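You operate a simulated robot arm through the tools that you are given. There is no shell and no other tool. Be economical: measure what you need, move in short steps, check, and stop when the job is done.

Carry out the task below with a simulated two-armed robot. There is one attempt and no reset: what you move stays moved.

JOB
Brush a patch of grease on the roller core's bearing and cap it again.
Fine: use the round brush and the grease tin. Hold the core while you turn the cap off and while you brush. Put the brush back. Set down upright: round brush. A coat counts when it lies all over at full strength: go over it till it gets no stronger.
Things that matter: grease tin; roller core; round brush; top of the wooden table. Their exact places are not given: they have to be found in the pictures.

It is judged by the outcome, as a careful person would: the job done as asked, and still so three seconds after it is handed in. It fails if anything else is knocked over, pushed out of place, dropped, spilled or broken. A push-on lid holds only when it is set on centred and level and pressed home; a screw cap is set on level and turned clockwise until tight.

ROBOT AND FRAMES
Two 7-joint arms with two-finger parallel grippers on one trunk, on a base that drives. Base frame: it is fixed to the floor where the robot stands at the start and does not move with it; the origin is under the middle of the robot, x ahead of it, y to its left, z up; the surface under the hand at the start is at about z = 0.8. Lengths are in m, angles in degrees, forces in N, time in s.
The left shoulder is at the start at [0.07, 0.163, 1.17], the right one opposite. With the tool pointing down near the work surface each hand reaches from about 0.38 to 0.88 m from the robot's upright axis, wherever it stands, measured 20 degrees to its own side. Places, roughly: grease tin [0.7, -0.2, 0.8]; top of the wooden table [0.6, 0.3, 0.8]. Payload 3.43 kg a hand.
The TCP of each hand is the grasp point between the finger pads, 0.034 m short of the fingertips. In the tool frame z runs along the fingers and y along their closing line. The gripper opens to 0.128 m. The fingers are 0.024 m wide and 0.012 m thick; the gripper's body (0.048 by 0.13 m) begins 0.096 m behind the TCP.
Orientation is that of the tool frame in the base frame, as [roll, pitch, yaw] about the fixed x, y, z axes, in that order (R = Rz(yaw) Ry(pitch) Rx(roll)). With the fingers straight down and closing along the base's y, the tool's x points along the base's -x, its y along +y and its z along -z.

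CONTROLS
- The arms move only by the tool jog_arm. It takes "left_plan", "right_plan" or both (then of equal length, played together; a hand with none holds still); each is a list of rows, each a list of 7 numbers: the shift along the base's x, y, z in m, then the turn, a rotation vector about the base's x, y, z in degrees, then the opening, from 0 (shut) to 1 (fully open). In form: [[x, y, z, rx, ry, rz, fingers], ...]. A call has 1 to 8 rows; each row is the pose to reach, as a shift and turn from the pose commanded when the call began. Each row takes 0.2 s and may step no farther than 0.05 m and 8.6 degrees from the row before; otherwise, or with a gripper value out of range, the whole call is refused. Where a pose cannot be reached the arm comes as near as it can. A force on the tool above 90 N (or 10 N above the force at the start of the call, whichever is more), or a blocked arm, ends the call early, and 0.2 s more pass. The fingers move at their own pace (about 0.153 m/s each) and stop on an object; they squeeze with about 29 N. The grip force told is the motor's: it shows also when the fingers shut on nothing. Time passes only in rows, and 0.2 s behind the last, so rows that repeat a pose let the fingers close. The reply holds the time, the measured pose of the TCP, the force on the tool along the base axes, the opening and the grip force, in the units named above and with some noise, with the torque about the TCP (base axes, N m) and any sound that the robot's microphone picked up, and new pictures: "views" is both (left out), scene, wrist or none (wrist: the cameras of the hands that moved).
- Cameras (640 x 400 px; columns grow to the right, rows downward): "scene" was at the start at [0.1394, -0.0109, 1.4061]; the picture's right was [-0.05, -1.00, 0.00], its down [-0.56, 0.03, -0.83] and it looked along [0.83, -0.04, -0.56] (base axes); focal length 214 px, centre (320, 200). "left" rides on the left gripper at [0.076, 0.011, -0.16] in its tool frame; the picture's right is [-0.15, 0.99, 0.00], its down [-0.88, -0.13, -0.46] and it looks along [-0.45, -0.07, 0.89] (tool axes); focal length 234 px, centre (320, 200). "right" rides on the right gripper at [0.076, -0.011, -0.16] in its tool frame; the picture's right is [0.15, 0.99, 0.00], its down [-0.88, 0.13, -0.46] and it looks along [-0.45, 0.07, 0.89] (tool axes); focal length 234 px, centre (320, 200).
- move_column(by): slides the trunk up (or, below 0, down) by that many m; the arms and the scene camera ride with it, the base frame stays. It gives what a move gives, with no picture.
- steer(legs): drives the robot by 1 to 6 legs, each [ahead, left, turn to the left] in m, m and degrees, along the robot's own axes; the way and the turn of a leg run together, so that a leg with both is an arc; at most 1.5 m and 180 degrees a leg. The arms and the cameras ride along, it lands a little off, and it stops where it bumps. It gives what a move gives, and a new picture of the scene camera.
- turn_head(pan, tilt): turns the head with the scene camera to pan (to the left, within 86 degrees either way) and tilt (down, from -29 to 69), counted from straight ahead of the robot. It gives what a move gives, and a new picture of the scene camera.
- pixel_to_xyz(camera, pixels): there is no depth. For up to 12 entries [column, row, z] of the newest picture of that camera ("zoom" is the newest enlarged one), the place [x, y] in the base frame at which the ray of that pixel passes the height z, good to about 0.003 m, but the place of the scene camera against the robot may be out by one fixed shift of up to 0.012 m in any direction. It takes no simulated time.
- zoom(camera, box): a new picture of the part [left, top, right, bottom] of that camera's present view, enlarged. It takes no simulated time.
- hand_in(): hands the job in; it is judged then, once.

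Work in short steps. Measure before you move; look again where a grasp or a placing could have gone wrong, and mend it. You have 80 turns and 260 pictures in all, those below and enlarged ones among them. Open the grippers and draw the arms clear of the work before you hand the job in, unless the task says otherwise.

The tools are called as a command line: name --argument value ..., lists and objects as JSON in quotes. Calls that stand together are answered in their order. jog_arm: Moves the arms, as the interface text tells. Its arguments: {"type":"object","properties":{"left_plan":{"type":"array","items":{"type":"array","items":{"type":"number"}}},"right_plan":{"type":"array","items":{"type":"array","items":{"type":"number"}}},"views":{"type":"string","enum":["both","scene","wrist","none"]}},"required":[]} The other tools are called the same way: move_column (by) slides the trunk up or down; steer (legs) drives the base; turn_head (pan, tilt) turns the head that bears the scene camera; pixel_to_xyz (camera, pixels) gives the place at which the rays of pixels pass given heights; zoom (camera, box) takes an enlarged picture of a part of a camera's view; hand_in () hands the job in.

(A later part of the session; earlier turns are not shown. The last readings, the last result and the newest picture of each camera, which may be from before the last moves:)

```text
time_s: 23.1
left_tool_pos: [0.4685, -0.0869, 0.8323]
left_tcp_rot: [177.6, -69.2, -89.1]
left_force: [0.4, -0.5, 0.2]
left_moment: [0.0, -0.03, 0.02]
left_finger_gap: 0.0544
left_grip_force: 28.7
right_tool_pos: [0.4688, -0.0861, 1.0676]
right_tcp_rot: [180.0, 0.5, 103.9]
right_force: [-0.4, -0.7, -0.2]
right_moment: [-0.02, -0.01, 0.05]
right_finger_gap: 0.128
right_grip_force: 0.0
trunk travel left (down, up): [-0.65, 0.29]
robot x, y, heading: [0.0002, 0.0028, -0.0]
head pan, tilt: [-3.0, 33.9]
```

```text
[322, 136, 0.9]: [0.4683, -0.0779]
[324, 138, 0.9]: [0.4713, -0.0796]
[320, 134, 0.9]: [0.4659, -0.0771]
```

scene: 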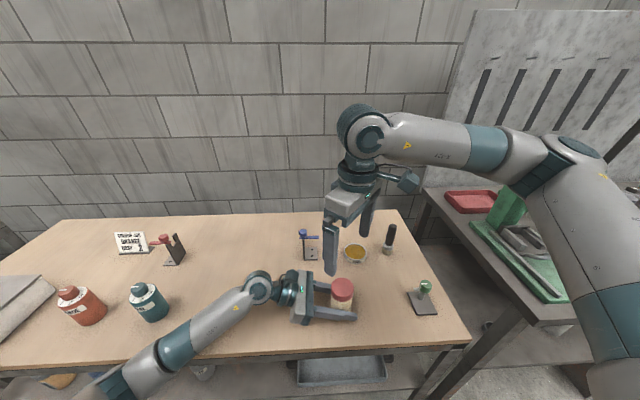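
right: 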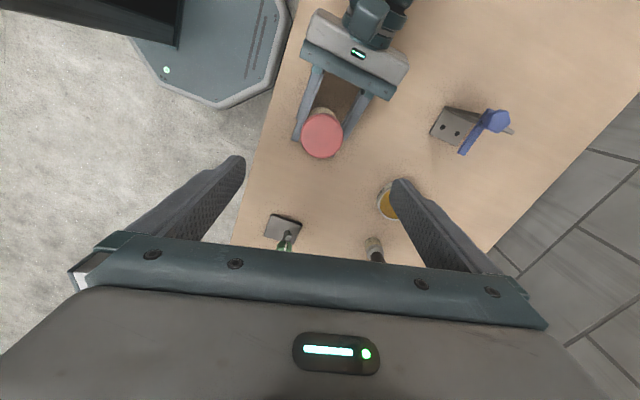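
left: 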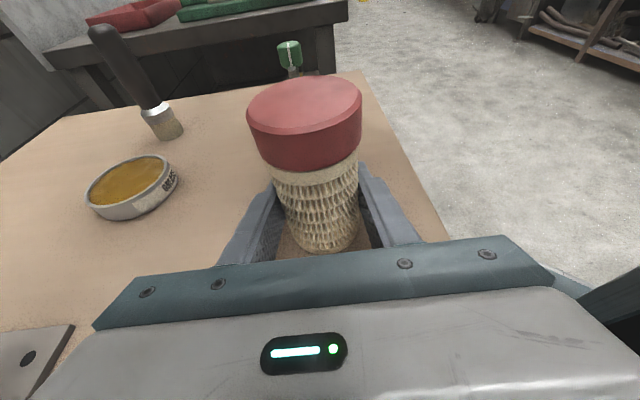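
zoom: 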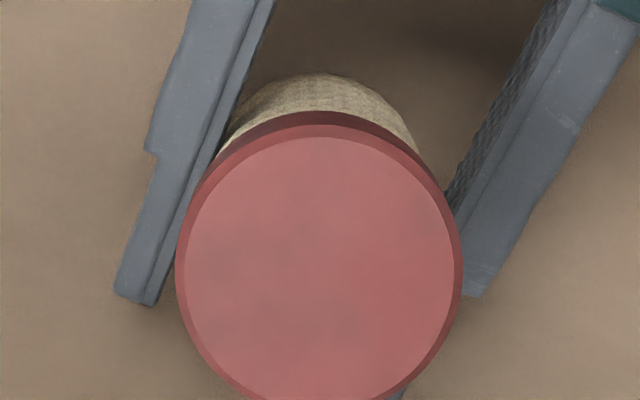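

Cap centre is (0.469,-0.0785). I shift +y 7 mm, descend 0.167 and close.

jog_arm --right_plan '[[0, 0.007, -0.042, 0, 0, 0, 1], [0, 0.007, -0.084, 0, 0, 0, 1], [0, 0.007, -0.126, 0, 0, 0, 1], [0, 0.007, -0.167, 0, 0, 0, 1], [0, 0.007, -0.167, 0, 0, 0, 0.6], [0, 0.007, -0.167, 0, 0, 0, 0.3], [0, 0.007, -0.167, 0, 0, 0, 0.0], [0, 0.007, -0.167, 0, 0, 0, 0.0]]' --views "wrist"

```text
time_s: 24.9
left_tool_pos: [0.4669, -0.0858, 0.832]
left_tcp_rot: [177.6, -69.3, -89.0]
left_force: [-8.2, -3.9, 1.3]
left_moment: [0.21, -0.57, 0.06]
left_finger_gap: 0.0546
left_grip_force: 28.9
right_tool_pos: [0.466, -0.0815, 0.898]
right_tcp_rot: [180.0, 0.5, 104.0]
right_force: [7.7, 3.1, -0.5]
right_moment: [-0.01, 0.06, 0.02]
right_finger_gap: 0.0573
right_grip_force: 28.8
trunk travel left (down, up): [-0.65, 0.29]
robot x, y, heading: [0.0014, 0.0008, 0.3]
head pan, tilt: [-3.0, 33.9]
```

right: 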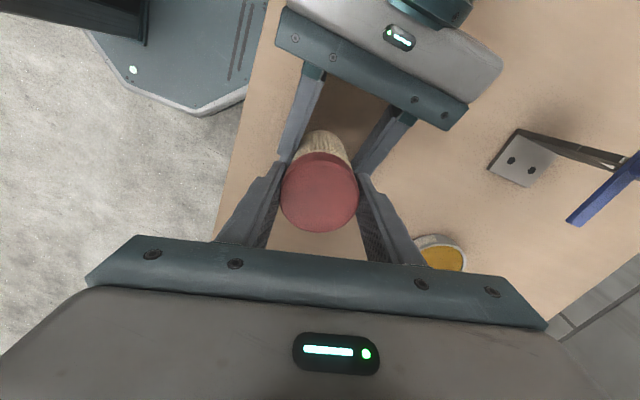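

Gripped again with light load. I turn counter-clockwise 68° twice (staying inside the safe yaw range).

jog_arm --right_plan '[[0.001, 0.0, 0, 0, 0, 8.5, 0], [0.001, 0, 0, 0, 0, 17, 0], [0.001, 0, 0.0, 0, 0, 25.5, 0], [0.001, 0, 0.0005, 0, 0, 34, 0], [0.001, 0, 0.0005, 0, 0, 42.5, 0], [0.001, 0, 0.0005, 0, 0, 51, 0], [0.001, 0, 0.001, 0, 0, 59.5, 0], [0.001, 0, 0.001, 0, 0, 68, 0]]' --views "none"

jog_arm --right_plan '[[0.0, 0.0, 0, 0, 0, 8.5, 0], [0, 0, 0.0005, 0, 0, 17, 0], [0, 0, 0.0005, 0, 0, 25.5, 0], [0, 0, 0.001, 0, 0, 34, 0], [0, 0, 0.001, 0, 0, 42.5, 0], [0, 0, 0.0015, 0, 0, 51, 0], [0, 0, 0.0015, 0, 0, 59.5, 0], [0, 0, 0.002, 0, 0, 68, 0]]' --views "wrist"

zoom --camera "left" --box '[224, 60, 384, 160]'

```text
time_s: 26.7
left_tool_pos: [0.4681, -0.0868, 0.8334]
left_tcp_rot: [177.6, -69.4, -89.0]
left_force: [0.5, 1.7, 0.6]
left_moment: [-0.08, 0.02, 0.0]
left_finger_gap: 0.0545
left_grip_force: 29.1
right_tool_pos: [0.4692, -0.0787, 0.9015]
right_tcp_rot: [-179.9, 0.5, 172.1]
right_force: [-0.7, -1.5, 0.0]
right_moment: [-0.07, 0.06, -0.01]
right_finger_gap: 0.0574
right_grip_force: 29.1
trunk travel left (down, up): [-0.65, 0.29]
robot x, y, heading: [-0.0008, 0.0002, 0.1]
head pan, tilt: [-3.0, 33.9]
```

```text
time_s: 28.5
left_tool_pos: [0.4668, -0.0865, 0.8324]
left_tcp_rot: [177.6, -69.3, -89.1]
left_force: [-1.1, 0.1, -0.3]
left_moment: [-0.03, -0.02, -0.05]
left_finger_gap: 0.0548
left_grip_force: 28.8
right_tool_pos: [0.4685, -0.0793, 0.9022]
right_tcp_rot: [180.0, 0.5, -120.0]
right_force: [0.2, -0.6, -0.3]
right_moment: [0.0, 0.02, 0.04]
right_finger_gap: 0.0575
right_grip_force: 29.4
trunk travel left (down, up): [-0.65, 0.29]
robot x, y, heading: [0.0021, -0.0005, -0.0]
head pan, tilt: [-3.0, 33.9]
```

right: 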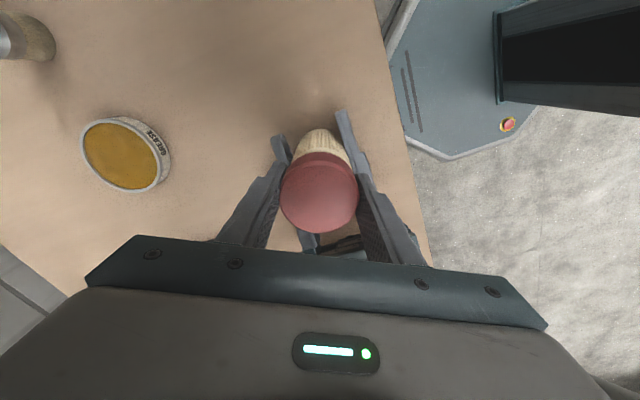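

```text
4.00 times, centred on (304, 110) of left
```

zoom: 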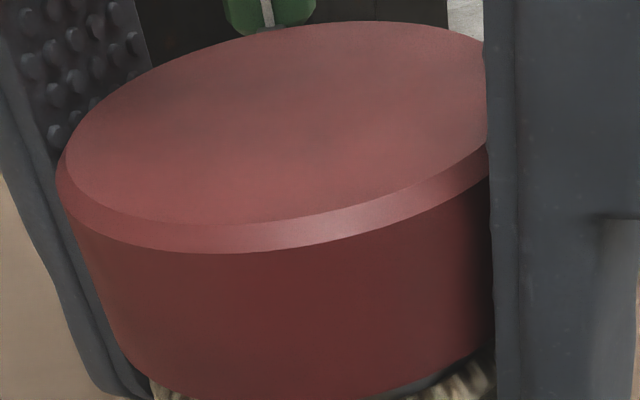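

Load is now zero and a dark gap shows at the cap's lower edge. I try lifting the cap gently 12 mm and watch the force.

jog_arm --right_plan '[[0, 0, 0.003, 0, 0, 0, 0], [0, 0, 0.006, 0, 0, 0, 0], [0, 0, 0.009, 0, 0, 0, 0], [0, 0, 0.012, 0, 0, 0, 0]]' --views "none"

zoom --camera "left" --box '[200, 20, 440, 170]'

```text
time_s: 29.5
left_tool_pos: [0.4669, -0.0867, 0.8335]
left_tcp_rot: [177.6, -69.3, -88.9]
left_force: [-0.1, -0.4, 0.1]
left_moment: [0.02, 0.0, 0.03]
left_finger_gap: 0.0546
left_grip_force: 28.6
right_tool_pos: [0.4684, -0.0788, 0.9144]
right_tcp_rot: [-179.9, 0.5, -120.0]
right_force: [0.1, -0.2, 0.2]
right_moment: [0.01, -0.02, 0.01]
right_finger_gap: 0.0575
right_grip_force: 28.8
trunk travel left (down, up): [-0.65, 0.29]
robot x, y, heading: [-0.001, 0.0008, 0.1]
head pan, tilt: [-3.0, 33.9]
```

```text
2.67 times, centred on (320, 95) of left
```

zoom: 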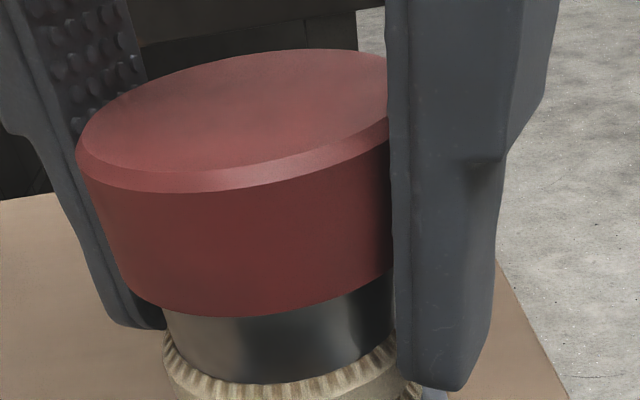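

The cap is off, showing a dark bearing journal. My tips reach below the cap, so I set it back loosely, regrip 7 mm higher so it can be placed on the table without a drop; also I locate the green object.

jog_arm --right_plan '[[0, 0, -0.006, 0, 0, 0, 0], [0, 0, -0.012, 0, 0, 0, 0], [0, 0, -0.012, 0, 0, 0, 0.58], [0, 0, -0.012, 0, 0, 0, 0.58], [0, 0, -0.005, 0, 0, 0, 0.58], [0, 0, -0.005, 0, 0, 0, 0], [0, 0, -0.005, 0, 0, 0, 0], [0, 0, -0.005, 0, 0, 0, 0]]' --views "none"

pixel_to_xyz --camera "scene" --pixels '[[407, 291, 0.8], [414, 314, 0.8], [437, 313, 0.8], [424, 287, 0.83], [355.6, 251.4, 0.817]]'

```text
time_s: 31.3
left_tool_pos: [0.4685, -0.0871, 0.8326]
left_tcp_rot: [177.7, -69.3, -89.0]
left_force: [10.7, -8.3, -0.1]
left_moment: [0.43, 0.42, -0.09]
left_finger_gap: 0.0546
left_grip_force: 29.5
right_tool_pos: [0.4686, -0.0792, 0.9105]
right_tcp_rot: [179.9, 0.5, -120.0]
right_force: [-10.4, 8.5, -0.5]
right_moment: [0.2, 0.34, -0.01]
right_finger_gap: 0.0577
right_grip_force: 29.4
trunk travel left (down, up): [-0.65, 0.29]
robot x, y, heading: [0.0006, 0.0002, -0.2]
head pan, tilt: [-3.0, 33.9]
```

```text
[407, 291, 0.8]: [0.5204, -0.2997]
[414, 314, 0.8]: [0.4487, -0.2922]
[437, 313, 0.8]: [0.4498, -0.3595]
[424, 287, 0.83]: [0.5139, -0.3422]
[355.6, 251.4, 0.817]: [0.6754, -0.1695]
```

Regripped. I lift, carry the cap to free table at about (0.535,-0.185), and stop 1–2 cm above.

jog_arm --right_plan '[[0, 0, 0.045, 0, 0, 0, 0], [0, 0, 0.09, 0, 0, 0, 0], [0.025, -0.035, 0.09, 0, 0, 0, 0], [0.045, -0.07, 0.09, 0, 0, 0, 0], [0.066, -0.106, 0.08, 0, 0, 0, 0], [0.066, -0.106, 0.035, 0, 0, 0, 0], [0.066, -0.106, -0.012, 0, 0, 0, 0], [0.066, -0.106, -0.055, 0, 0, 0, 0]]'

zoom --camera "scene" --box '[300, 230, 430, 330]'

zoom --camera "left" --box '[200, 20, 440, 170]'

```text
time_s: 33.1
left_tool_pos: [0.4645, -0.0856, 0.8334]
left_tcp_rot: [178.2, -69.4, -89.4]
left_force: [-0.7, 0.2, -0.2]
left_moment: [-0.01, 0.0, 0.03]
left_finger_gap: 0.0001
left_grip_force: 29.2
right_tool_pos: [0.5363, -0.1856, 0.8551]
right_tcp_rot: [-179.9, 0.6, -119.9]
right_force: [-3.5, 2.1, 28.7]
right_moment: [-0.12, 0.15, 0.01]
right_finger_gap: 0.0585
right_grip_force: 29.4
trunk travel left (down, up): [-0.65, 0.29]
robot x, y, heading: [-0.001, -0.0015, -0.2]
head pan, tilt: [-3.0, 33.9]
```

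scene: 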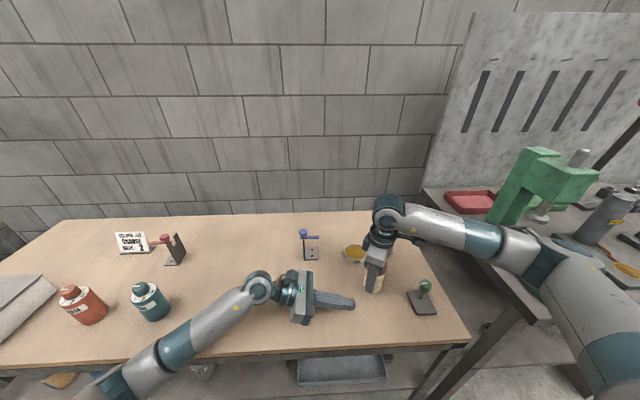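
right: 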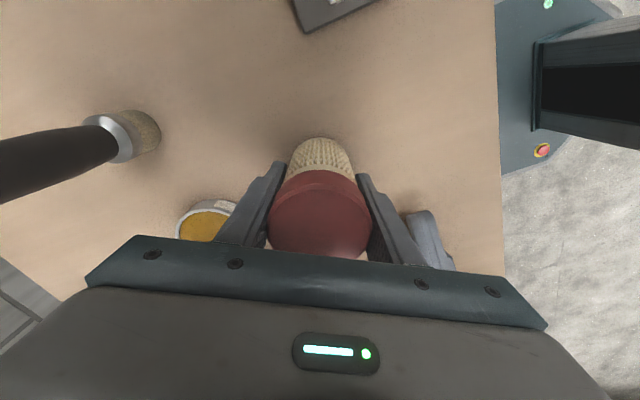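

```text
4.00 times, centred on (365, 280) of scene
```

zoom: 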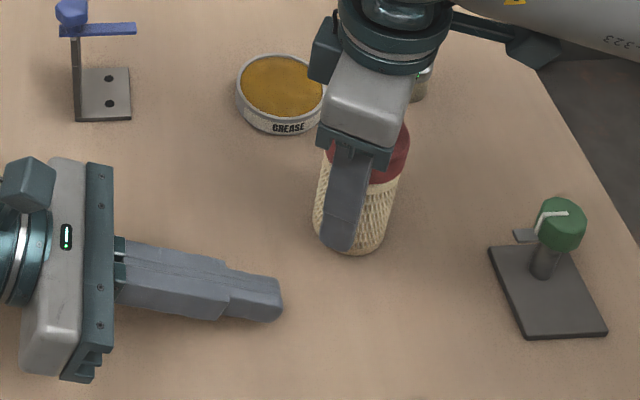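

```text
2.67 times, centred on (320, 95) of left
```

zoom: 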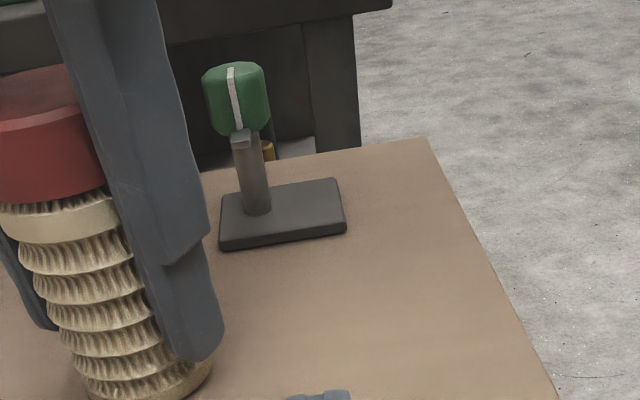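

Surprise: the cap re-caught and the right hand carried the whole core out of the left's grip; it now stands upright on the table at about (0.536,-0.186), my hand having slid down over it. I check the blue bracket's place before bringing the left hand over.

pixel_to_xyz --camera "scene" --pixels '[[304, 260, 0.8], [318, 260, 0.8], [318, 237, 0.86], [374, 292, 0.8]]'

zoom --camera "right" --box '[220, 120, 420, 270]'

```text
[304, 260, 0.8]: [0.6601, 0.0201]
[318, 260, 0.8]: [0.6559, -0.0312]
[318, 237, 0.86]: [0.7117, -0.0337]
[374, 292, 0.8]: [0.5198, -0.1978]
```

```text
2.67 times, centred on (320, 195) of right
```

zoom: 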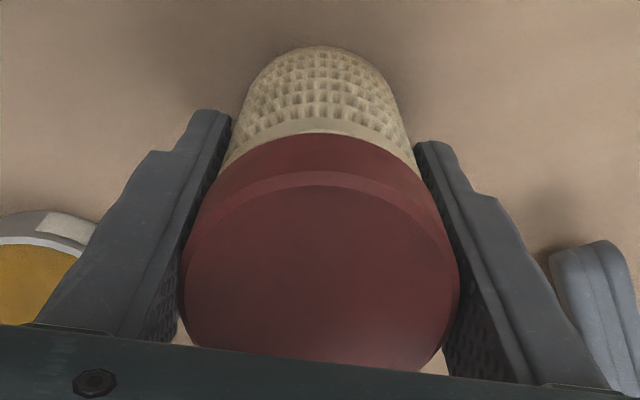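

The bracket is at x≥0.648, clear of the left body (x≤0.60). The right hand opens and rises off the core; the left opens and lines up behind it.

jog_arm --left_plan '[[0, 0.01, 0.0, 0, 0, 0, 0.4], [0, 0.03, 0.02, 0, 0, 0, 0.8], [0.02, 0.035, 0.047, 0, 0, 0, 1], [0.045, 0.035, 0.047, 0, 0, 0, 1], [0.0715, 0.03, 0.047, 0, 0, 0, 1], [0.0715, 0.03, 0.047, 0, 0, 0, 1]]' --right_plan '[[0, 0, 0, 0, 0, 0, 0.65], [0, 0, 0, 0, 0, 0, 0.65], [0, 0, 0.03, 0, 0, 0, 0.65], [0, 0, 0.07, 0, 0, 0, 0.65], [0, 0, 0.12, 0, 0, 0, 0.8], [0, 0, 0.16, 0, 0, 0, 1]]'

zoom --camera "left" --box '[200, 20, 440, 220]'

```text
time_s: 34.5
left_tool_pos: [0.5384, -0.0529, 0.8811]
left_tcp_rot: [177.7, -69.2, -89.1]
left_force: [-0.6, -0.4, 1.0]
left_moment: [-0.02, 0.01, 0.0]
left_finger_gap: 0.1281
left_grip_force: 0.0
right_tool_pos: [0.5359, -0.1865, 1.014]
right_tcp_rot: [-179.9, 0.5, -120.0]
right_force: [0.0, 0.0, 0.8]
right_moment: [-0.01, -0.02, 0.01]
right_finger_gap: 0.1279
right_grip_force: 0.0
trunk travel left (down, up): [-0.65, 0.29]
robot x, y, heading: [0.0012, 0.0003, 0.4]
head pan, tilt: [-3.0, 33.9]
```

scene: 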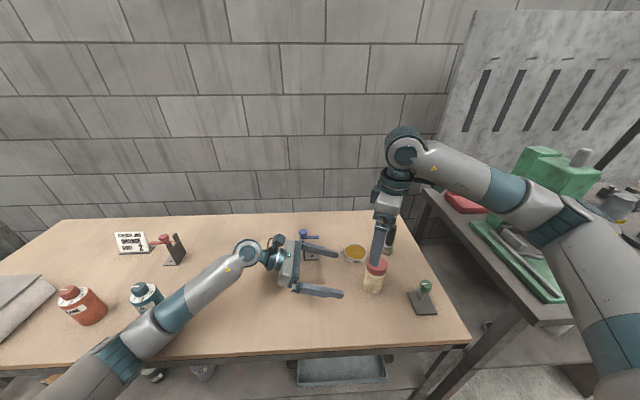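
right: 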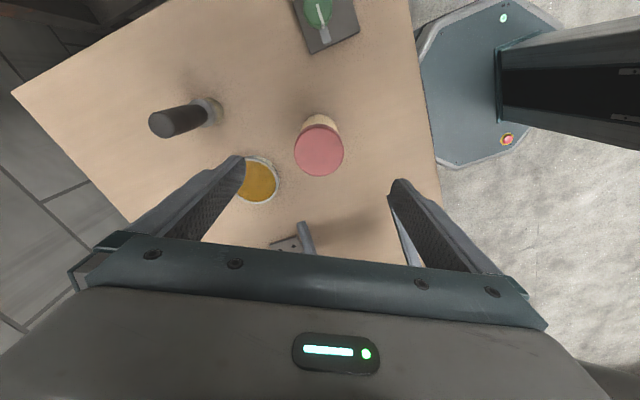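
left: 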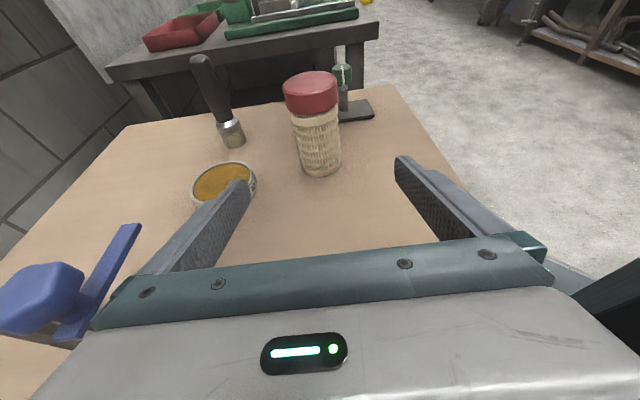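

```text
2.00 times, centred on (320, 120) of left
```

zoom: 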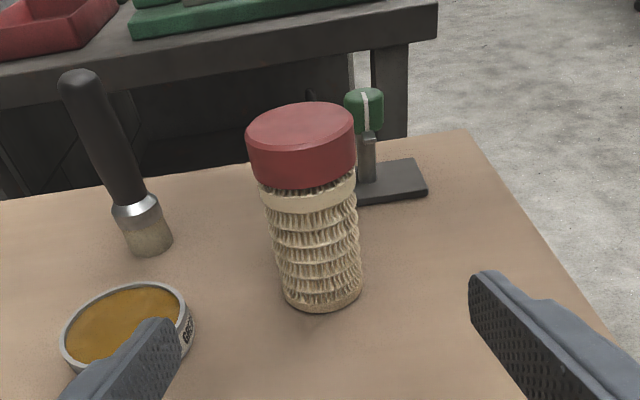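

Standing clear. I measure the cap in the right view and then advance the left with a reduced opening so its far finger keeps off the tin.

pixel_to_xyz --camera "right" --pixels '[[319, 149, 0.9], [260, 182, 0.817], [279, 182, 0.817], [319, 149, 0.903]]'

```text
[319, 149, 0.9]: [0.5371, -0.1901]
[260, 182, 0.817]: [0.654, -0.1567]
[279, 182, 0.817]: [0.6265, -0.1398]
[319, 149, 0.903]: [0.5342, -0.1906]
```

Core at (0.536,-0.189), tin's near edge x≈0.627. Left advances and closes; right winds back 68° above.

jog_arm --left_plan '[[0, -0.02, -0.007, 0, 0, 0, 0.7], [0, -0.05, -0.018, 0, 0, 0, 0.7], [0, -0.09, -0.032, 0, 0, 0, 0.7], [0, -0.134, -0.047, 0, 0, 0, 0.7], [0, -0.134, -0.047, 0, 0, 0, 0.4], [0, -0.134, -0.047, 0, 0, 0, 0], [0, -0.134, -0.047, 0, 0, 0, 0], [0, -0.134, -0.047, 0, 0, 0, 0]]' --right_plan '[[0, 0, 0.02, 0, 0, -8.5, 1], [0, 0, 0.04, 0, 0, -17, 1], [0, 0, 0.04, 0, 0, -25.5, 1], [0, 0, 0.04, 0, 0, -34, 1], [0, 0, 0.04, 0, 0, -42.5, 1], [0, 0, 0.04, 0, 0, -51, 1], [0, 0, 0.04, 0, 0, -59.5, 1], [0, 0, 0.04, 0, 0, -68, 1]]'

```text
time_s: 36.3
left_tool_pos: [0.5374, -0.1911, 0.8353]
left_tcp_rot: [178.1, -69.4, -89.4]
left_force: [1.4, -0.6, 4.5]
left_moment: [-0.02, -0.21, -0.04]
left_finger_gap: 0.0549
left_grip_force: 29.3
right_tool_pos: [0.5306, -0.185, 1.0565]
right_tcp_rot: [-180.0, 0.8, 172.0]
right_force: [-0.7, 0.3, 0.2]
right_moment: [0.0, 0.01, 0.0]
right_finger_gap: 0.1282
right_grip_force: 0.1
trunk travel left (down, up): [-0.65, 0.29]
robot x, y, heading: [0.0007, -0.0008, -0.1]
head pan, tilt: [-3.0, 33.9]
```

scene: 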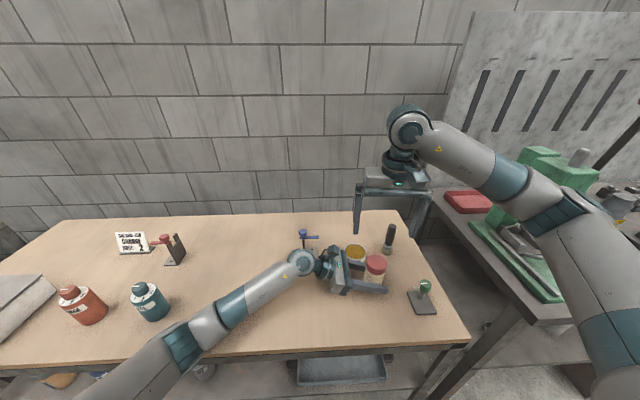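
right: 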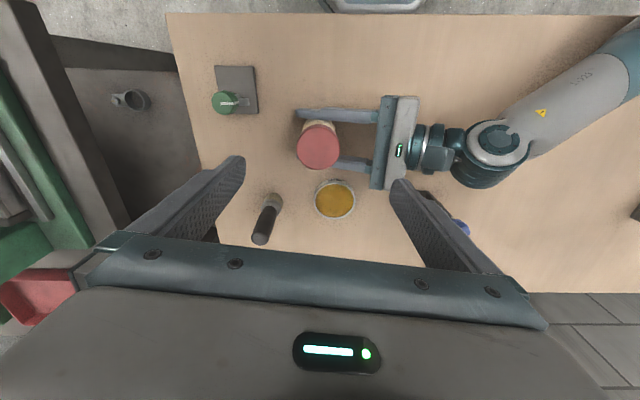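
left: 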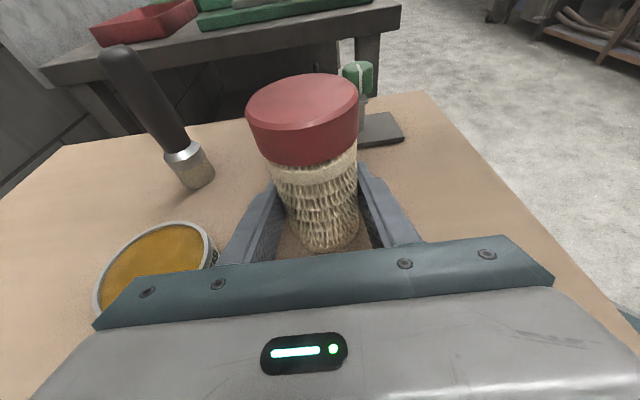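

Core is held again at (0.536,-0.189). I wind back another 68° and centre over the cap.

jog_arm --right_plan '[[0, 0, 0, 0, 0, -8.5, 1], [0, 0, 0, 0, 0, -17, 1], [0, 0, 0, 0, 0, -25.5, 1], [0, 0, 0, 0, 0, -34, 1], [0, 0, 0, 0, 0, -42.5, 1], [0, 0, 0, 0, 0, -51, 1], [0, 0, 0, 0, 0, -59.5, 1], [0, 0, 0, 0, 0, -68, 1]]' --views "wrist"

zoom --camera "right" --box '[256, 100, 384, 180]'

```text
time_s: 38.1
left_tool_pos: [0.5389, -0.1924, 0.8359]
left_tcp_rot: [178.1, -69.4, -89.4]
left_force: [1.7, 1.2, 5.7]
left_moment: [0.0, -0.22, 0.02]
left_finger_gap: 0.0549
left_grip_force: 28.8
right_tool_pos: [0.5324, -0.1852, 1.0565]
right_tcp_rot: [179.9, 0.5, 104.0]
right_force: [-0.2, -0.6, -0.1]
right_moment: [0.0, 0.02, -0.01]
right_finger_gap: 0.1279
right_grip_force: 0.0
trunk travel left (down, up): [-0.65, 0.29]
robot x, y, heading: [-0.003, -0.002, 0.0]
head pan, tilt: [-3.0, 33.9]
```

right: 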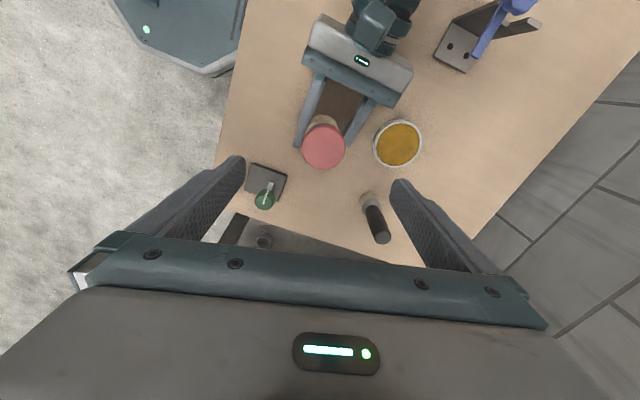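

```text
5.00 times, centred on (320, 140) of right
```

zoom: 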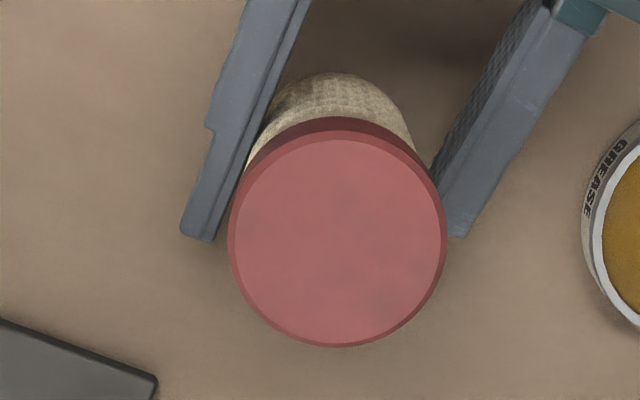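

pixel_to_xyz --camera "right" --pixels '[[323.6, 147.6, 0.9], [323.6, 147.6, 0.905]]'

```text
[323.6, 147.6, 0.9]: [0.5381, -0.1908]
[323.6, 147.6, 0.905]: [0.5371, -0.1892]
```

Cap centre (0.5375,-0.190). I descend to TCP z≈0.904 and close on the cap.

jog_arm --right_plan '[[0.005, -0.005, -0.04, 0, 0, 0, 1], [0.005, -0.005, -0.08, 0, 0, 0, 1], [0.005, -0.005, -0.12, 0, 0, 0, 1], [0.005, -0.005, -0.152, 0, 0, 0, 1], [0.005, -0.005, -0.152, 0, 0, 0, 0.6], [0.005, -0.005, -0.152, 0, 0, 0, 0.3], [0.005, -0.005, -0.152, 0, 0, 0, 0.0], [0.005, -0.005, -0.152, 0, 0, 0, 0.0]]' --views "none"

zoom --camera "left" --box '[200, 30, 440, 180]'

```text
time_s: 39.9
left_tool_pos: [0.5361, -0.1925, 0.8358]
left_tcp_rot: [177.9, -69.4, -89.5]
left_force: [-22.3, -3.9, 0.5]
left_moment: [0.28, -0.94, 0.11]
left_finger_gap: 0.0551
left_grip_force: 29.0
right_tool_pos: [0.5354, -0.192, 0.9066]
right_tcp_rot: [179.7, 0.6, 103.9]
right_force: [20.7, 3.5, -2.5]
right_moment: [-0.04, -0.6, -0.14]
right_finger_gap: 0.0575
right_grip_force: 29.3
trunk travel left (down, up): [-0.65, 0.29]
robot x, y, heading: [0.0021, 0.0012, 0.1]
head pan, tilt: [-3.0, 33.9]
```

```text
2.67 times, centred on (320, 105) of left
```

zoom: 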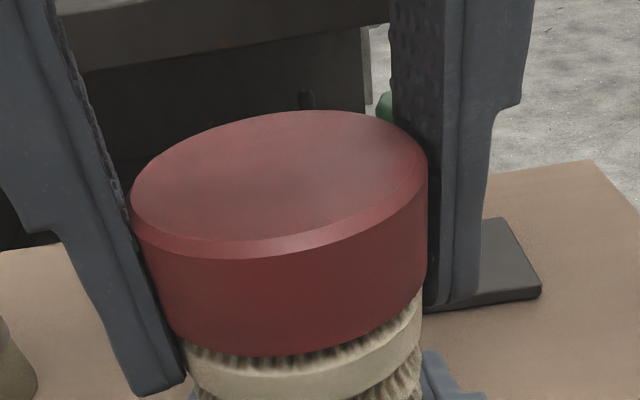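

Gripped; the cap is seated. I unscrew 68° while easing +x 2 mm to shed the side load.

jog_arm --right_plan '[[0.002, 0.0, 0, 0, 0, 8.5, 0], [0.002, 0, 0, 0, 0, 17, 0], [0.002, 0, 0.0, 0, 0, 25.5, 0], [0.002, 0, 0.0005, 0, 0, 34, 0], [0.002, 0, 0.0005, 0, 0, 42.5, 0], [0.002, 0, 0.0005, 0, 0, 51, 0], [0.002, 0, 0.001, 0, 0, 59.5, 0], [0.002, 0, 0.001, 0, 0, 68, 0]]' --views "none"

jog_arm --right_plan '[[0.0, 0.0, 0, 0, 0, 8.5, 0], [0, 0, 0.0005, 0, 0, 17, 0], [0, 0, 0.0005, 0, 0, 25.5, 0], [0, 0, 0.001, 0, 0, 34, 0], [0, 0, 0.001, 0, 0, 42.5, 0], [0, 0, 0.0015, 0, 0, 51, 0], [0, 0, 0.0015, 0, 0, 59.5, 0], [0, 0, 0.002, 0, 0, 68, 0]]' --views "none"

jog_arm --right_plan '[[0, 0, 0.003, 0, 0, 0, 0], [0, 0, 0.006, 0, 0, 0, 0]]' --views "none"

zoom --camera "left" --box '[200, 30, 440, 180]'

```text
time_s: 41.7
left_tool_pos: [0.5373, -0.1926, 0.8356]
left_tcp_rot: [178.2, -69.3, -89.5]
left_force: [-19.0, -6.1, -0.1]
left_moment: [0.28, -0.75, 0.55]
left_finger_gap: 0.0548
left_grip_force: 29.1
right_tool_pos: [0.5398, -0.1899, 0.9063]
right_tcp_rot: [179.8, 0.7, 172.1]
right_force: [18.7, 6.6, 0.9]
right_moment: [0.17, -0.52, -0.57]
right_finger_gap: 0.0574
right_grip_force: 29.2
trunk travel left (down, up): [-0.65, 0.29]
robot x, y, heading: [-0.0002, -0.0002, -0.2]
head pan, tilt: [-3.0, 33.9]
```

```text
time_s: 43.5
left_tool_pos: [0.5399, -0.1914, 0.8354]
left_tcp_rot: [178.0, -69.3, -89.3]
left_force: [2.7, 1.2, 4.3]
left_moment: [-0.1, 0.05, 0.82]
left_finger_gap: 0.0548
left_grip_force: 28.8
right_tool_pos: [0.5379, -0.1907, 0.9067]
right_tcp_rot: [-180.0, 0.5, -119.9]
right_force: [-2.9, -1.1, -5.5]
right_moment: [0.02, 0.11, -0.84]
right_finger_gap: 0.0577
right_grip_force: 29.3
trunk travel left (down, up): [-0.65, 0.29]
robot x, y, heading: [0.0026, -0.0009, 0.1]
head pan, tilt: [-3.0, 33.9]
```

```text
time_s: 44.1
left_tool_pos: [0.5392, -0.193, 0.8375]
left_tcp_rot: [178.5, -69.5, -89.8]
left_force: [2.9, 5.0, 21.3]
left_moment: [-0.01, -0.12, 0.29]
left_finger_gap: 0.0557
left_grip_force: 29.4
right_tool_pos: [0.5374, -0.1903, 0.9138]
right_tcp_rot: [180.0, 0.5, -119.8]
right_force: [-2.5, -3.9, -21.4]
right_moment: [-0.24, 0.41, -0.36]
right_finger_gap: 0.0574
right_grip_force: 29.5
trunk travel left (down, up): [-0.65, 0.29]
robot x, y, heading: [-0.0019, 0.0004, -0.1]
head pan, tilt: [-3.0, 33.9]
```

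```text
2.67 times, centred on (320, 105) of left
```

zoom: 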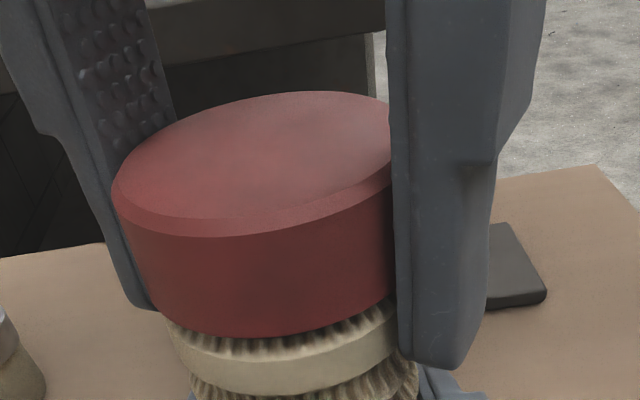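

There was 0.8 N·m of resistance and pulling 6 mm only loads the core by 21 N, so the cap is still threaded. I undo the pull, release, and wind back for another bite.

jog_arm --right_plan '[[0, 0, -0.004, 0, 0, 0, 0], [0, 0, -0.008, 0, 0, 0, 0], [0, 0, -0.008, 0, 0, 0, 0.6], [0, 0, -0.008, 0, 0, 0, 0.7], [0, 0, 0.03, 0, 0, 0, 0.8], [0, 0, 0.06, 0, 0, -8.5, 1], [0, 0, 0.06, 0, 0, -17, 1], [0, 0, 0.06, 0, 0, -25.5, 1]]' --views "none"

jog_arm --right_plan '[[0, 0, 0, 0, 0, -8.5, 1], [0, 0, 0, 0, 0, -17, 1], [0, 0, 0, 0, 0, -25.5, 1], [0, 0, 0, 0, 0, -34, 1], [0, 0, 0, 0, 0, -42.5, 1], [0, 0, 0, 0, 0, -51, 1], [0, 0, 0, 0, 0, -59.5, 1], [0, 0, 0, 0, 0, -68, 1]]' --views "none"

jog_arm --right_plan '[[0, 0, 0, 0, 0, -8.5, 1], [0, 0, 0, 0, 0, -17, 1], [0, 0, 0, 0, 0, -25.5, 1], [0, 0, 0, 0, 0, -34, 1], [0, 0, 0, 0, 0, -42.5, 1]]' --views "wrist"

zoom --camera "left" --box '[200, 30, 440, 180]'

```text
time_s: 45.9
left_tool_pos: [0.539, -0.1919, 0.8358]
left_tcp_rot: [178.1, -69.2, -89.5]
left_force: [-0.1, 0.8, -2.2]
left_moment: [-0.01, 0.02, -0.03]
left_finger_gap: 0.0549
left_grip_force: 29.0
right_tool_pos: [0.5387, -0.1908, 0.9746]
right_tcp_rot: [-179.9, 0.7, -145.6]
right_force: [-0.5, -0.1, -0.2]
right_moment: [0.0, -0.01, 0.0]
right_finger_gap: 0.1278
right_grip_force: 0.1
trunk travel left (down, up): [-0.65, 0.29]
robot x, y, heading: [0.0007, 0.0015, 0.1]
head pan, tilt: [-3.0, 33.9]
```

```text
time_s: 47.7
left_tool_pos: [0.5382, -0.1933, 0.8357]
left_tcp_rot: [178.0, -69.3, -89.4]
left_force: [-0.1, 0.2, -1.4]
left_moment: [0.01, -0.01, -0.01]
left_finger_gap: 0.0547
left_grip_force: 28.7
right_tool_pos: [0.5395, -0.1896, 0.9731]
right_tcp_rot: [179.9, 0.6, 146.3]
right_force: [-0.8, -0.4, 0.7]
right_moment: [0.03, 0.01, 0.02]
right_finger_gap: 0.1277
right_grip_force: 0.1
trunk travel left (down, up): [-0.65, 0.29]
robot x, y, heading: [-0.0011, -0.001, 0.1]
head pan, tilt: [-3.0, 33.9]
```

```text
time_s: 48.9
left_tool_pos: [0.5376, -0.1924, 0.8347]
left_tcp_rot: [178.1, -69.3, -89.4]
left_force: [0.3, -0.2, -1.4]
left_moment: [-0.02, 0.01, -0.01]
left_finger_gap: 0.0548
left_grip_force: 28.9
right_tool_pos: [0.538, -0.1919, 0.9738]
right_tcp_rot: [180.0, 0.5, 103.9]
right_force: [0.2, -0.3, -0.5]
right_moment: [0.02, 0.03, -0.02]
right_finger_gap: 0.1281
right_grip_force: 0.0
trunk travel left (down, up): [-0.65, 0.29]
robot x, y, heading: [0.0002, -0.0007, -0.1]
head pan, tilt: [-3.0, 33.9]
```

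right: 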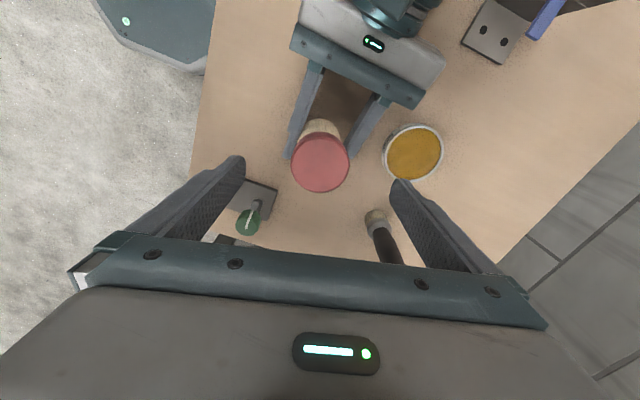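

```text
2.67 times, centred on (320, 105) of left
```

zoom: 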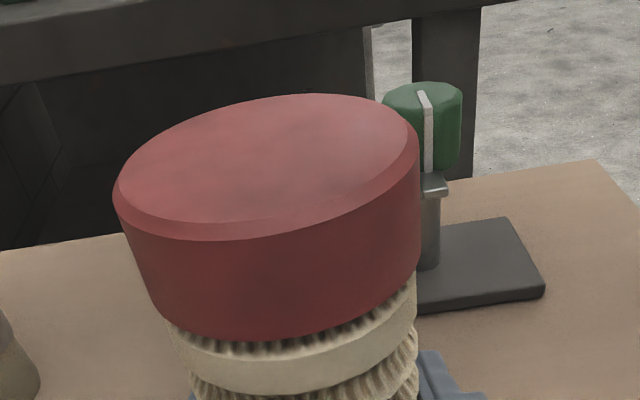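

The cap looks slightly higher than before (top edge row 95 vs 110). I take another bite: down, close, and turn 136° counter-clockwise.

jog_arm --right_plan '[[0, 0, -0.04, 0, 0, 0, 1], [0, 0, -0.072, 0, 0, 0, 1], [0, 0, -0.072, 0, 0, 0, 0.6], [0, 0, -0.072, 0, 0, 0, 0.3], [0, 0, -0.072, 0, 0, 0, 0.0], [0, 0, -0.072, 0, 0, 0, 0.0], [0, 0, -0.072, 0, 0, 8.5, 0.0], [0, 0, -0.072, 0, 0, 17, 0.0]]' --views "none"

jog_arm --right_plan '[[0, 0.0, 0, 0, 0, 8.5, 0], [0, 0, 0, 0, 0, 17, 0], [0, 0, 0.0, 0, 0, 25.5, 0], [0, 0, 0.0005, 0, 0, 34, 0], [0, 0, 0.0005, 0, 0, 42.5, 0], [0, 0, 0.0005, 0, 0, 51, 0], [0, 0, 0.001, 0, 0, 59.5, 0], [0, 0, 0.001, 0, 0, 68, 0]]' --views "none"

jog_arm --right_plan '[[0.0, 0.0, 0, 0, 0, 8.5, 0], [0, 0, 0.0005, 0, 0, 17, 0], [0, 0, 0.0005, 0, 0, 25.5, 0], [0, 0, 0.001, 0, 0, 34, 0], [0, 0, 0.001, 0, 0, 42.5, 0], [0, 0, 0.0015, 0, 0, 51, 0], [0, 0, 0.002, 0, 0, 57, 0]]' --views "none"

zoom --camera "left" --box '[200, 30, 440, 180]'

```text
time_s: 50.7
left_tool_pos: [0.5381, -0.1928, 0.8354]
left_tcp_rot: [178.1, -69.4, -89.4]
left_force: [-3.7, -1.8, -2.0]
left_moment: [0.15, -0.39, 0.8]
left_finger_gap: 0.0552
left_grip_force: 29.0
right_tool_pos: [0.54, -0.1896, 0.9018]
right_tcp_rot: [179.8, 0.6, 121.0]
right_force: [3.6, 1.5, 0.0]
right_moment: [-0.01, 0.16, -0.79]
right_finger_gap: 0.0577
right_grip_force: 29.1
trunk travel left (down, up): [-0.65, 0.29]
robot x, y, heading: [0.0018, -0.001, 0.0]
head pan, tilt: [-3.0, 33.9]
```

```text
time_s: 52.5
left_tool_pos: [0.5394, -0.1919, 0.8357]
left_tcp_rot: [178.0, -69.3, -89.3]
left_force: [0.0, -0.8, 2.3]
left_moment: [-0.19, 0.09, 0.29]
left_finger_gap: 0.0548
left_grip_force: 28.5
right_tool_pos: [0.5382, -0.1907, 0.9022]
right_tcp_rot: [-179.8, 0.6, -170.8]
right_force: [-0.2, -0.9, -3.5]
right_moment: [0.15, -0.04, -0.33]
right_finger_gap: 0.0581
right_grip_force: 29.2
trunk travel left (down, up): [-0.65, 0.29]
robot x, y, heading: [0.0017, 0.0009, 0.1]
head pan, tilt: [-3.0, 33.9]
```

```text
time_s: 54.1
left_tool_pos: [0.5384, -0.1911, 0.8351]
left_tcp_rot: [178.1, -69.1, -89.5]
left_force: [6.0, 7.6, 2.0]
left_moment: [-0.35, 0.36, 0.01]
left_finger_gap: 0.0549
left_grip_force: 29.3
right_tool_pos: [0.54, -0.1919, 0.9032]
right_tcp_rot: [-179.9, 0.4, -117.0]
right_force: [-5.9, -7.8, -3.5]
right_moment: [-0.18, 0.05, 0.02]
right_finger_gap: 0.0576
right_grip_force: 29.0
right hand out of reach, approached as far as the arm can: row 7
trunk travel left (down, up): [-0.65, 0.29]
robot x, y, heading: [-0.0009, 0.0027, -0.1]
head pan, tilt: [-3.0, 33.9]
```

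```text
2.67 times, centred on (320, 105) of left
```

zoom: 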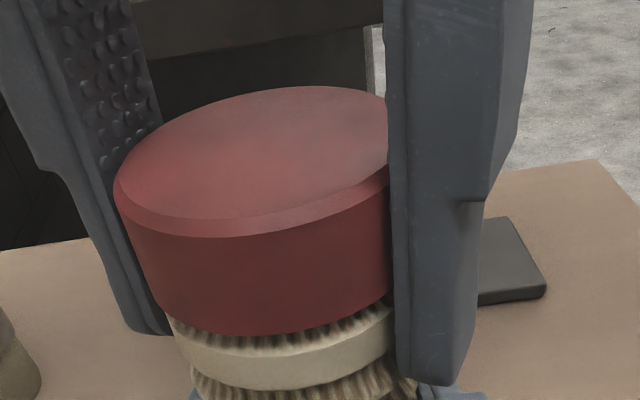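

Resistance fell from 0.8 to ~0 N·m, so it is turning out. The reach limit here is about yaw −117°, so I release, wind back, and take another bite.

jog_arm --right_plan '[[0, 0, 0, 0, 0, 0, 0.6], [0, 0, 0, 0, 0, 0, 0.75], [0, 0, 0.03, 0, 0, -3, 0.9], [0, 0, 0.05, 0, 0, -11.5, 1], [0, 0, 0.05, 0, 0, -20, 1], [0, 0, 0.05, 0, 0, -28.5, 1], [0, 0, 0.05, 0, 0, -37, 1], [0, 0, 0.05, 0, 0, -45.5, 1]]' --views "none"

jog_arm --right_plan '[[0, 0, 0, 0, 0, -8.5, 1], [0, 0, 0, 0, 0, -17, 1], [0, 0, 0, 0, 0, -25.5, 1], [0, 0, 0, 0, 0, -34, 1], [0, 0, 0, 0, 0, -42.5, 1], [0, 0, 0, 0, 0, -51, 1], [0, 0, 0, 0, 0, -59.5, 1], [0, 0, 0, 0, 0, -68, 1]]' --views "none"

jog_arm --right_plan '[[0, 0, 0, 0, 0, -8.5, 1], [0, 0, 0, 0, 0, -17, 1], [0, 0, 0, 0, 0, -25.5, 1]]' --views "wrist"

zoom --camera "left" --box '[200, 30, 440, 180]'

```text
time_s: 55.9
left_tool_pos: [0.5379, -0.1924, 0.8353]
left_tcp_rot: [178.1, -69.3, -89.4]
left_force: [0.1, 0.0, -2.4]
left_moment: [0.01, 0.03, 0.0]
left_finger_gap: 0.0551
left_grip_force: 29.2
right_tool_pos: [0.5389, -0.1915, 0.9545]
right_tcp_rot: [-180.0, 0.7, -162.6]
right_force: [-0.1, 0.1, -0.1]
right_moment: [0.0, -0.03, 0.04]
right_finger_gap: 0.1281
right_grip_force: 0.1
trunk travel left (down, up): [-0.65, 0.29]
robot x, y, heading: [-0.0024, -0.0027, 0.2]
head pan, tilt: [-3.0, 33.9]
```

```text
time_s: 57.7
left_tool_pos: [0.5383, -0.1922, 0.8355]
left_tcp_rot: [178.1, -69.3, -89.3]
left_force: [-0.4, -0.4, -1.4]
left_moment: [0.01, -0.01, 0.02]
left_finger_gap: 0.0548
left_grip_force: 29.4
right_tool_pos: [0.5391, -0.1913, 0.9553]
right_tcp_rot: [179.9, 0.6, 129.4]
right_force: [-0.3, 0.0, 0.2]
right_moment: [-0.01, 0.01, -0.03]
right_finger_gap: 0.1278
right_grip_force: 0.0
trunk travel left (down, up): [-0.65, 0.29]
robot x, y, heading: [0.0027, 0.0007, 0.3]
head pan, tilt: [-3.0, 33.9]
```

```text
time_s: 58.5
left_tool_pos: [0.5372, -0.1929, 0.8354]
left_tcp_rot: [178.1, -69.3, -89.3]
left_force: [0.3, -0.3, -1.6]
left_moment: [-0.01, 0.0, -0.02]
left_finger_gap: 0.0549
left_grip_force: 29.1
right_tool_pos: [0.5391, -0.1916, 0.9537]
right_tcp_rot: [179.9, 0.6, 103.9]
right_force: [0.5, 0.2, -0.2]
right_moment: [0.01, 0.03, 0.01]
right_finger_gap: 0.1282
right_grip_force: 0.0
trunk travel left (down, up): [-0.65, 0.29]
robot x, y, heading: [0.002, -0.0016, 0.1]
head pan, tilt: [-3.0, 33.9]
```

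right: 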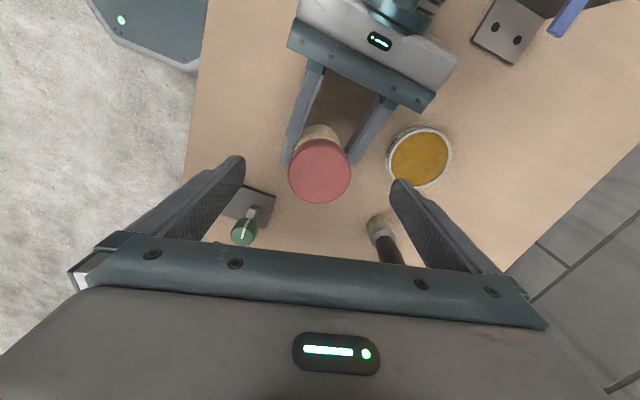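

```text
2.67 times, centred on (320, 105) of left
```

zoom: 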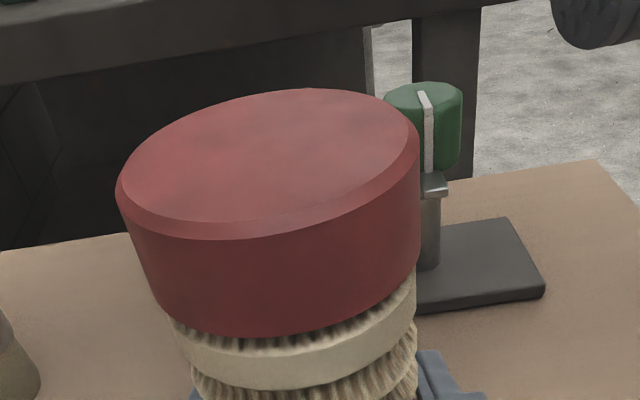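

The cap is rising (top row 95→88). Another bite of 136°.

jog_arm --right_plan '[[0, 0, -0.03, 0, 0, 0, 1], [0, 0, -0.051, 0, 0, 0, 1], [0, 0, -0.051, 0, 0, 0, 0.6], [0, 0, -0.051, 0, 0, 0, 0.3], [0, 0, -0.051, 0, 0, 0, 0.0], [0, 0, -0.051, 0, 0, 0, 0.0], [0, 0, -0.051, 0, 0, 8.5, 0.0], [0, 0, -0.051, 0, 0, 17, 0.0]]' --views "none"

jog_arm --right_plan '[[0, 0.0, 0, 0, 0, 8.5, 0], [0, 0, 0, 0, 0, 17, 0], [0, 0, 0.0, 0, 0, 25.5, 0], [0, 0, 0.0005, 0, 0, 34, 0], [0, 0, 0.0005, 0, 0, 42.5, 0], [0, 0, 0.0005, 0, 0, 51, 0], [0, 0, 0.001, 0, 0, 59.5, 0], [0, 0, 0.001, 0, 0, 68, 0]]' --views "none"

jog_arm --right_plan '[[0.0, 0.0, 0, 0, 0, 8.5, 0], [0, 0, 0.0005, 0, 0, 17, 0], [0, 0, 0.0005, 0, 0, 25.5, 0], [0, 0, 0.001, 0, 0, 34, 0], [0, 0, 0.001, 0, 0, 42.5, 0], [0, 0, 0.0015, 0, 0, 50, 0]]' --views "none"

zoom --camera "left" --box '[200, 30, 440, 180]'

```text
time_s: 60.3
left_tool_pos: [0.5386, -0.1928, 0.8361]
left_tcp_rot: [178.2, -69.3, -89.6]
left_force: [1.7, -0.4, -1.2]
left_moment: [-0.03, -0.49, 0.41]
left_finger_gap: 0.0554
left_grip_force: 28.5
right_tool_pos: [0.5396, -0.1908, 0.9029]
right_tcp_rot: [180.0, 0.7, 121.0]
right_force: [-3.0, 1.0, -1.1]
right_moment: [0.02, 0.6, -0.49]
right_finger_gap: 0.0577
right_grip_force: 29.5
trunk travel left (down, up): [-0.65, 0.29]
robot x, y, heading: [0.0021, 0.0027, 0.4]
head pan, tilt: [-3.0, 33.9]
```

```text
time_s: 62.1
left_tool_pos: [0.5379, -0.1915, 0.8351]
left_tcp_rot: [178.2, -69.2, -89.4]
left_force: [2.5, 8.4, -0.4]
left_moment: [-0.02, -0.24, 0.53]
left_finger_gap: 0.0549
left_grip_force: 29.1
right_tool_pos: [0.5394, -0.1927, 0.9042]
right_tcp_rot: [-179.8, 0.7, -170.8]
right_force: [-3.9, -7.1, -1.0]
right_moment: [-0.41, 0.49, -0.52]
right_finger_gap: 0.0575
right_grip_force: 28.9
trunk travel left (down, up): [-0.65, 0.29]
robot x, y, heading: [0.0011, -0.0006, -0.4]
head pan, tilt: [-3.0, 33.9]
```

```text
time_s: 63.5
left_tool_pos: [0.5376, -0.1928, 0.8352]
left_tcp_rot: [178.1, -69.4, -89.4]
left_force: [-1.9, 1.5, 3.3]
left_moment: [0.07, 0.01, 0.3]
left_finger_gap: 0.0547
left_grip_force: 28.8
right_tool_pos: [0.5395, -0.1901, 0.9055]
right_tcp_rot: [-179.8, 0.6, -120.9]
right_force: [2.1, -1.3, -5.0]
right_moment: [-0.15, -0.14, -0.26]
right_finger_gap: 0.0575
right_grip_force: 28.4
trunk travel left (down, up): [-0.65, 0.29]
robot x, y, heading: [0.0026, -0.0053, -0.0]
head pan, tilt: [-3.0, 33.9]
```

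```text
2.67 times, centred on (320, 105) of left
```

zoom: 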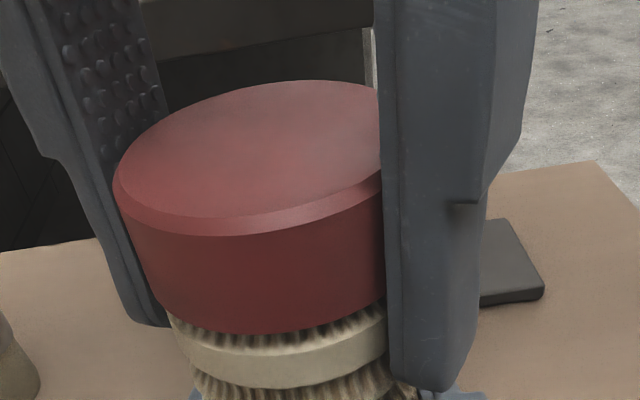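

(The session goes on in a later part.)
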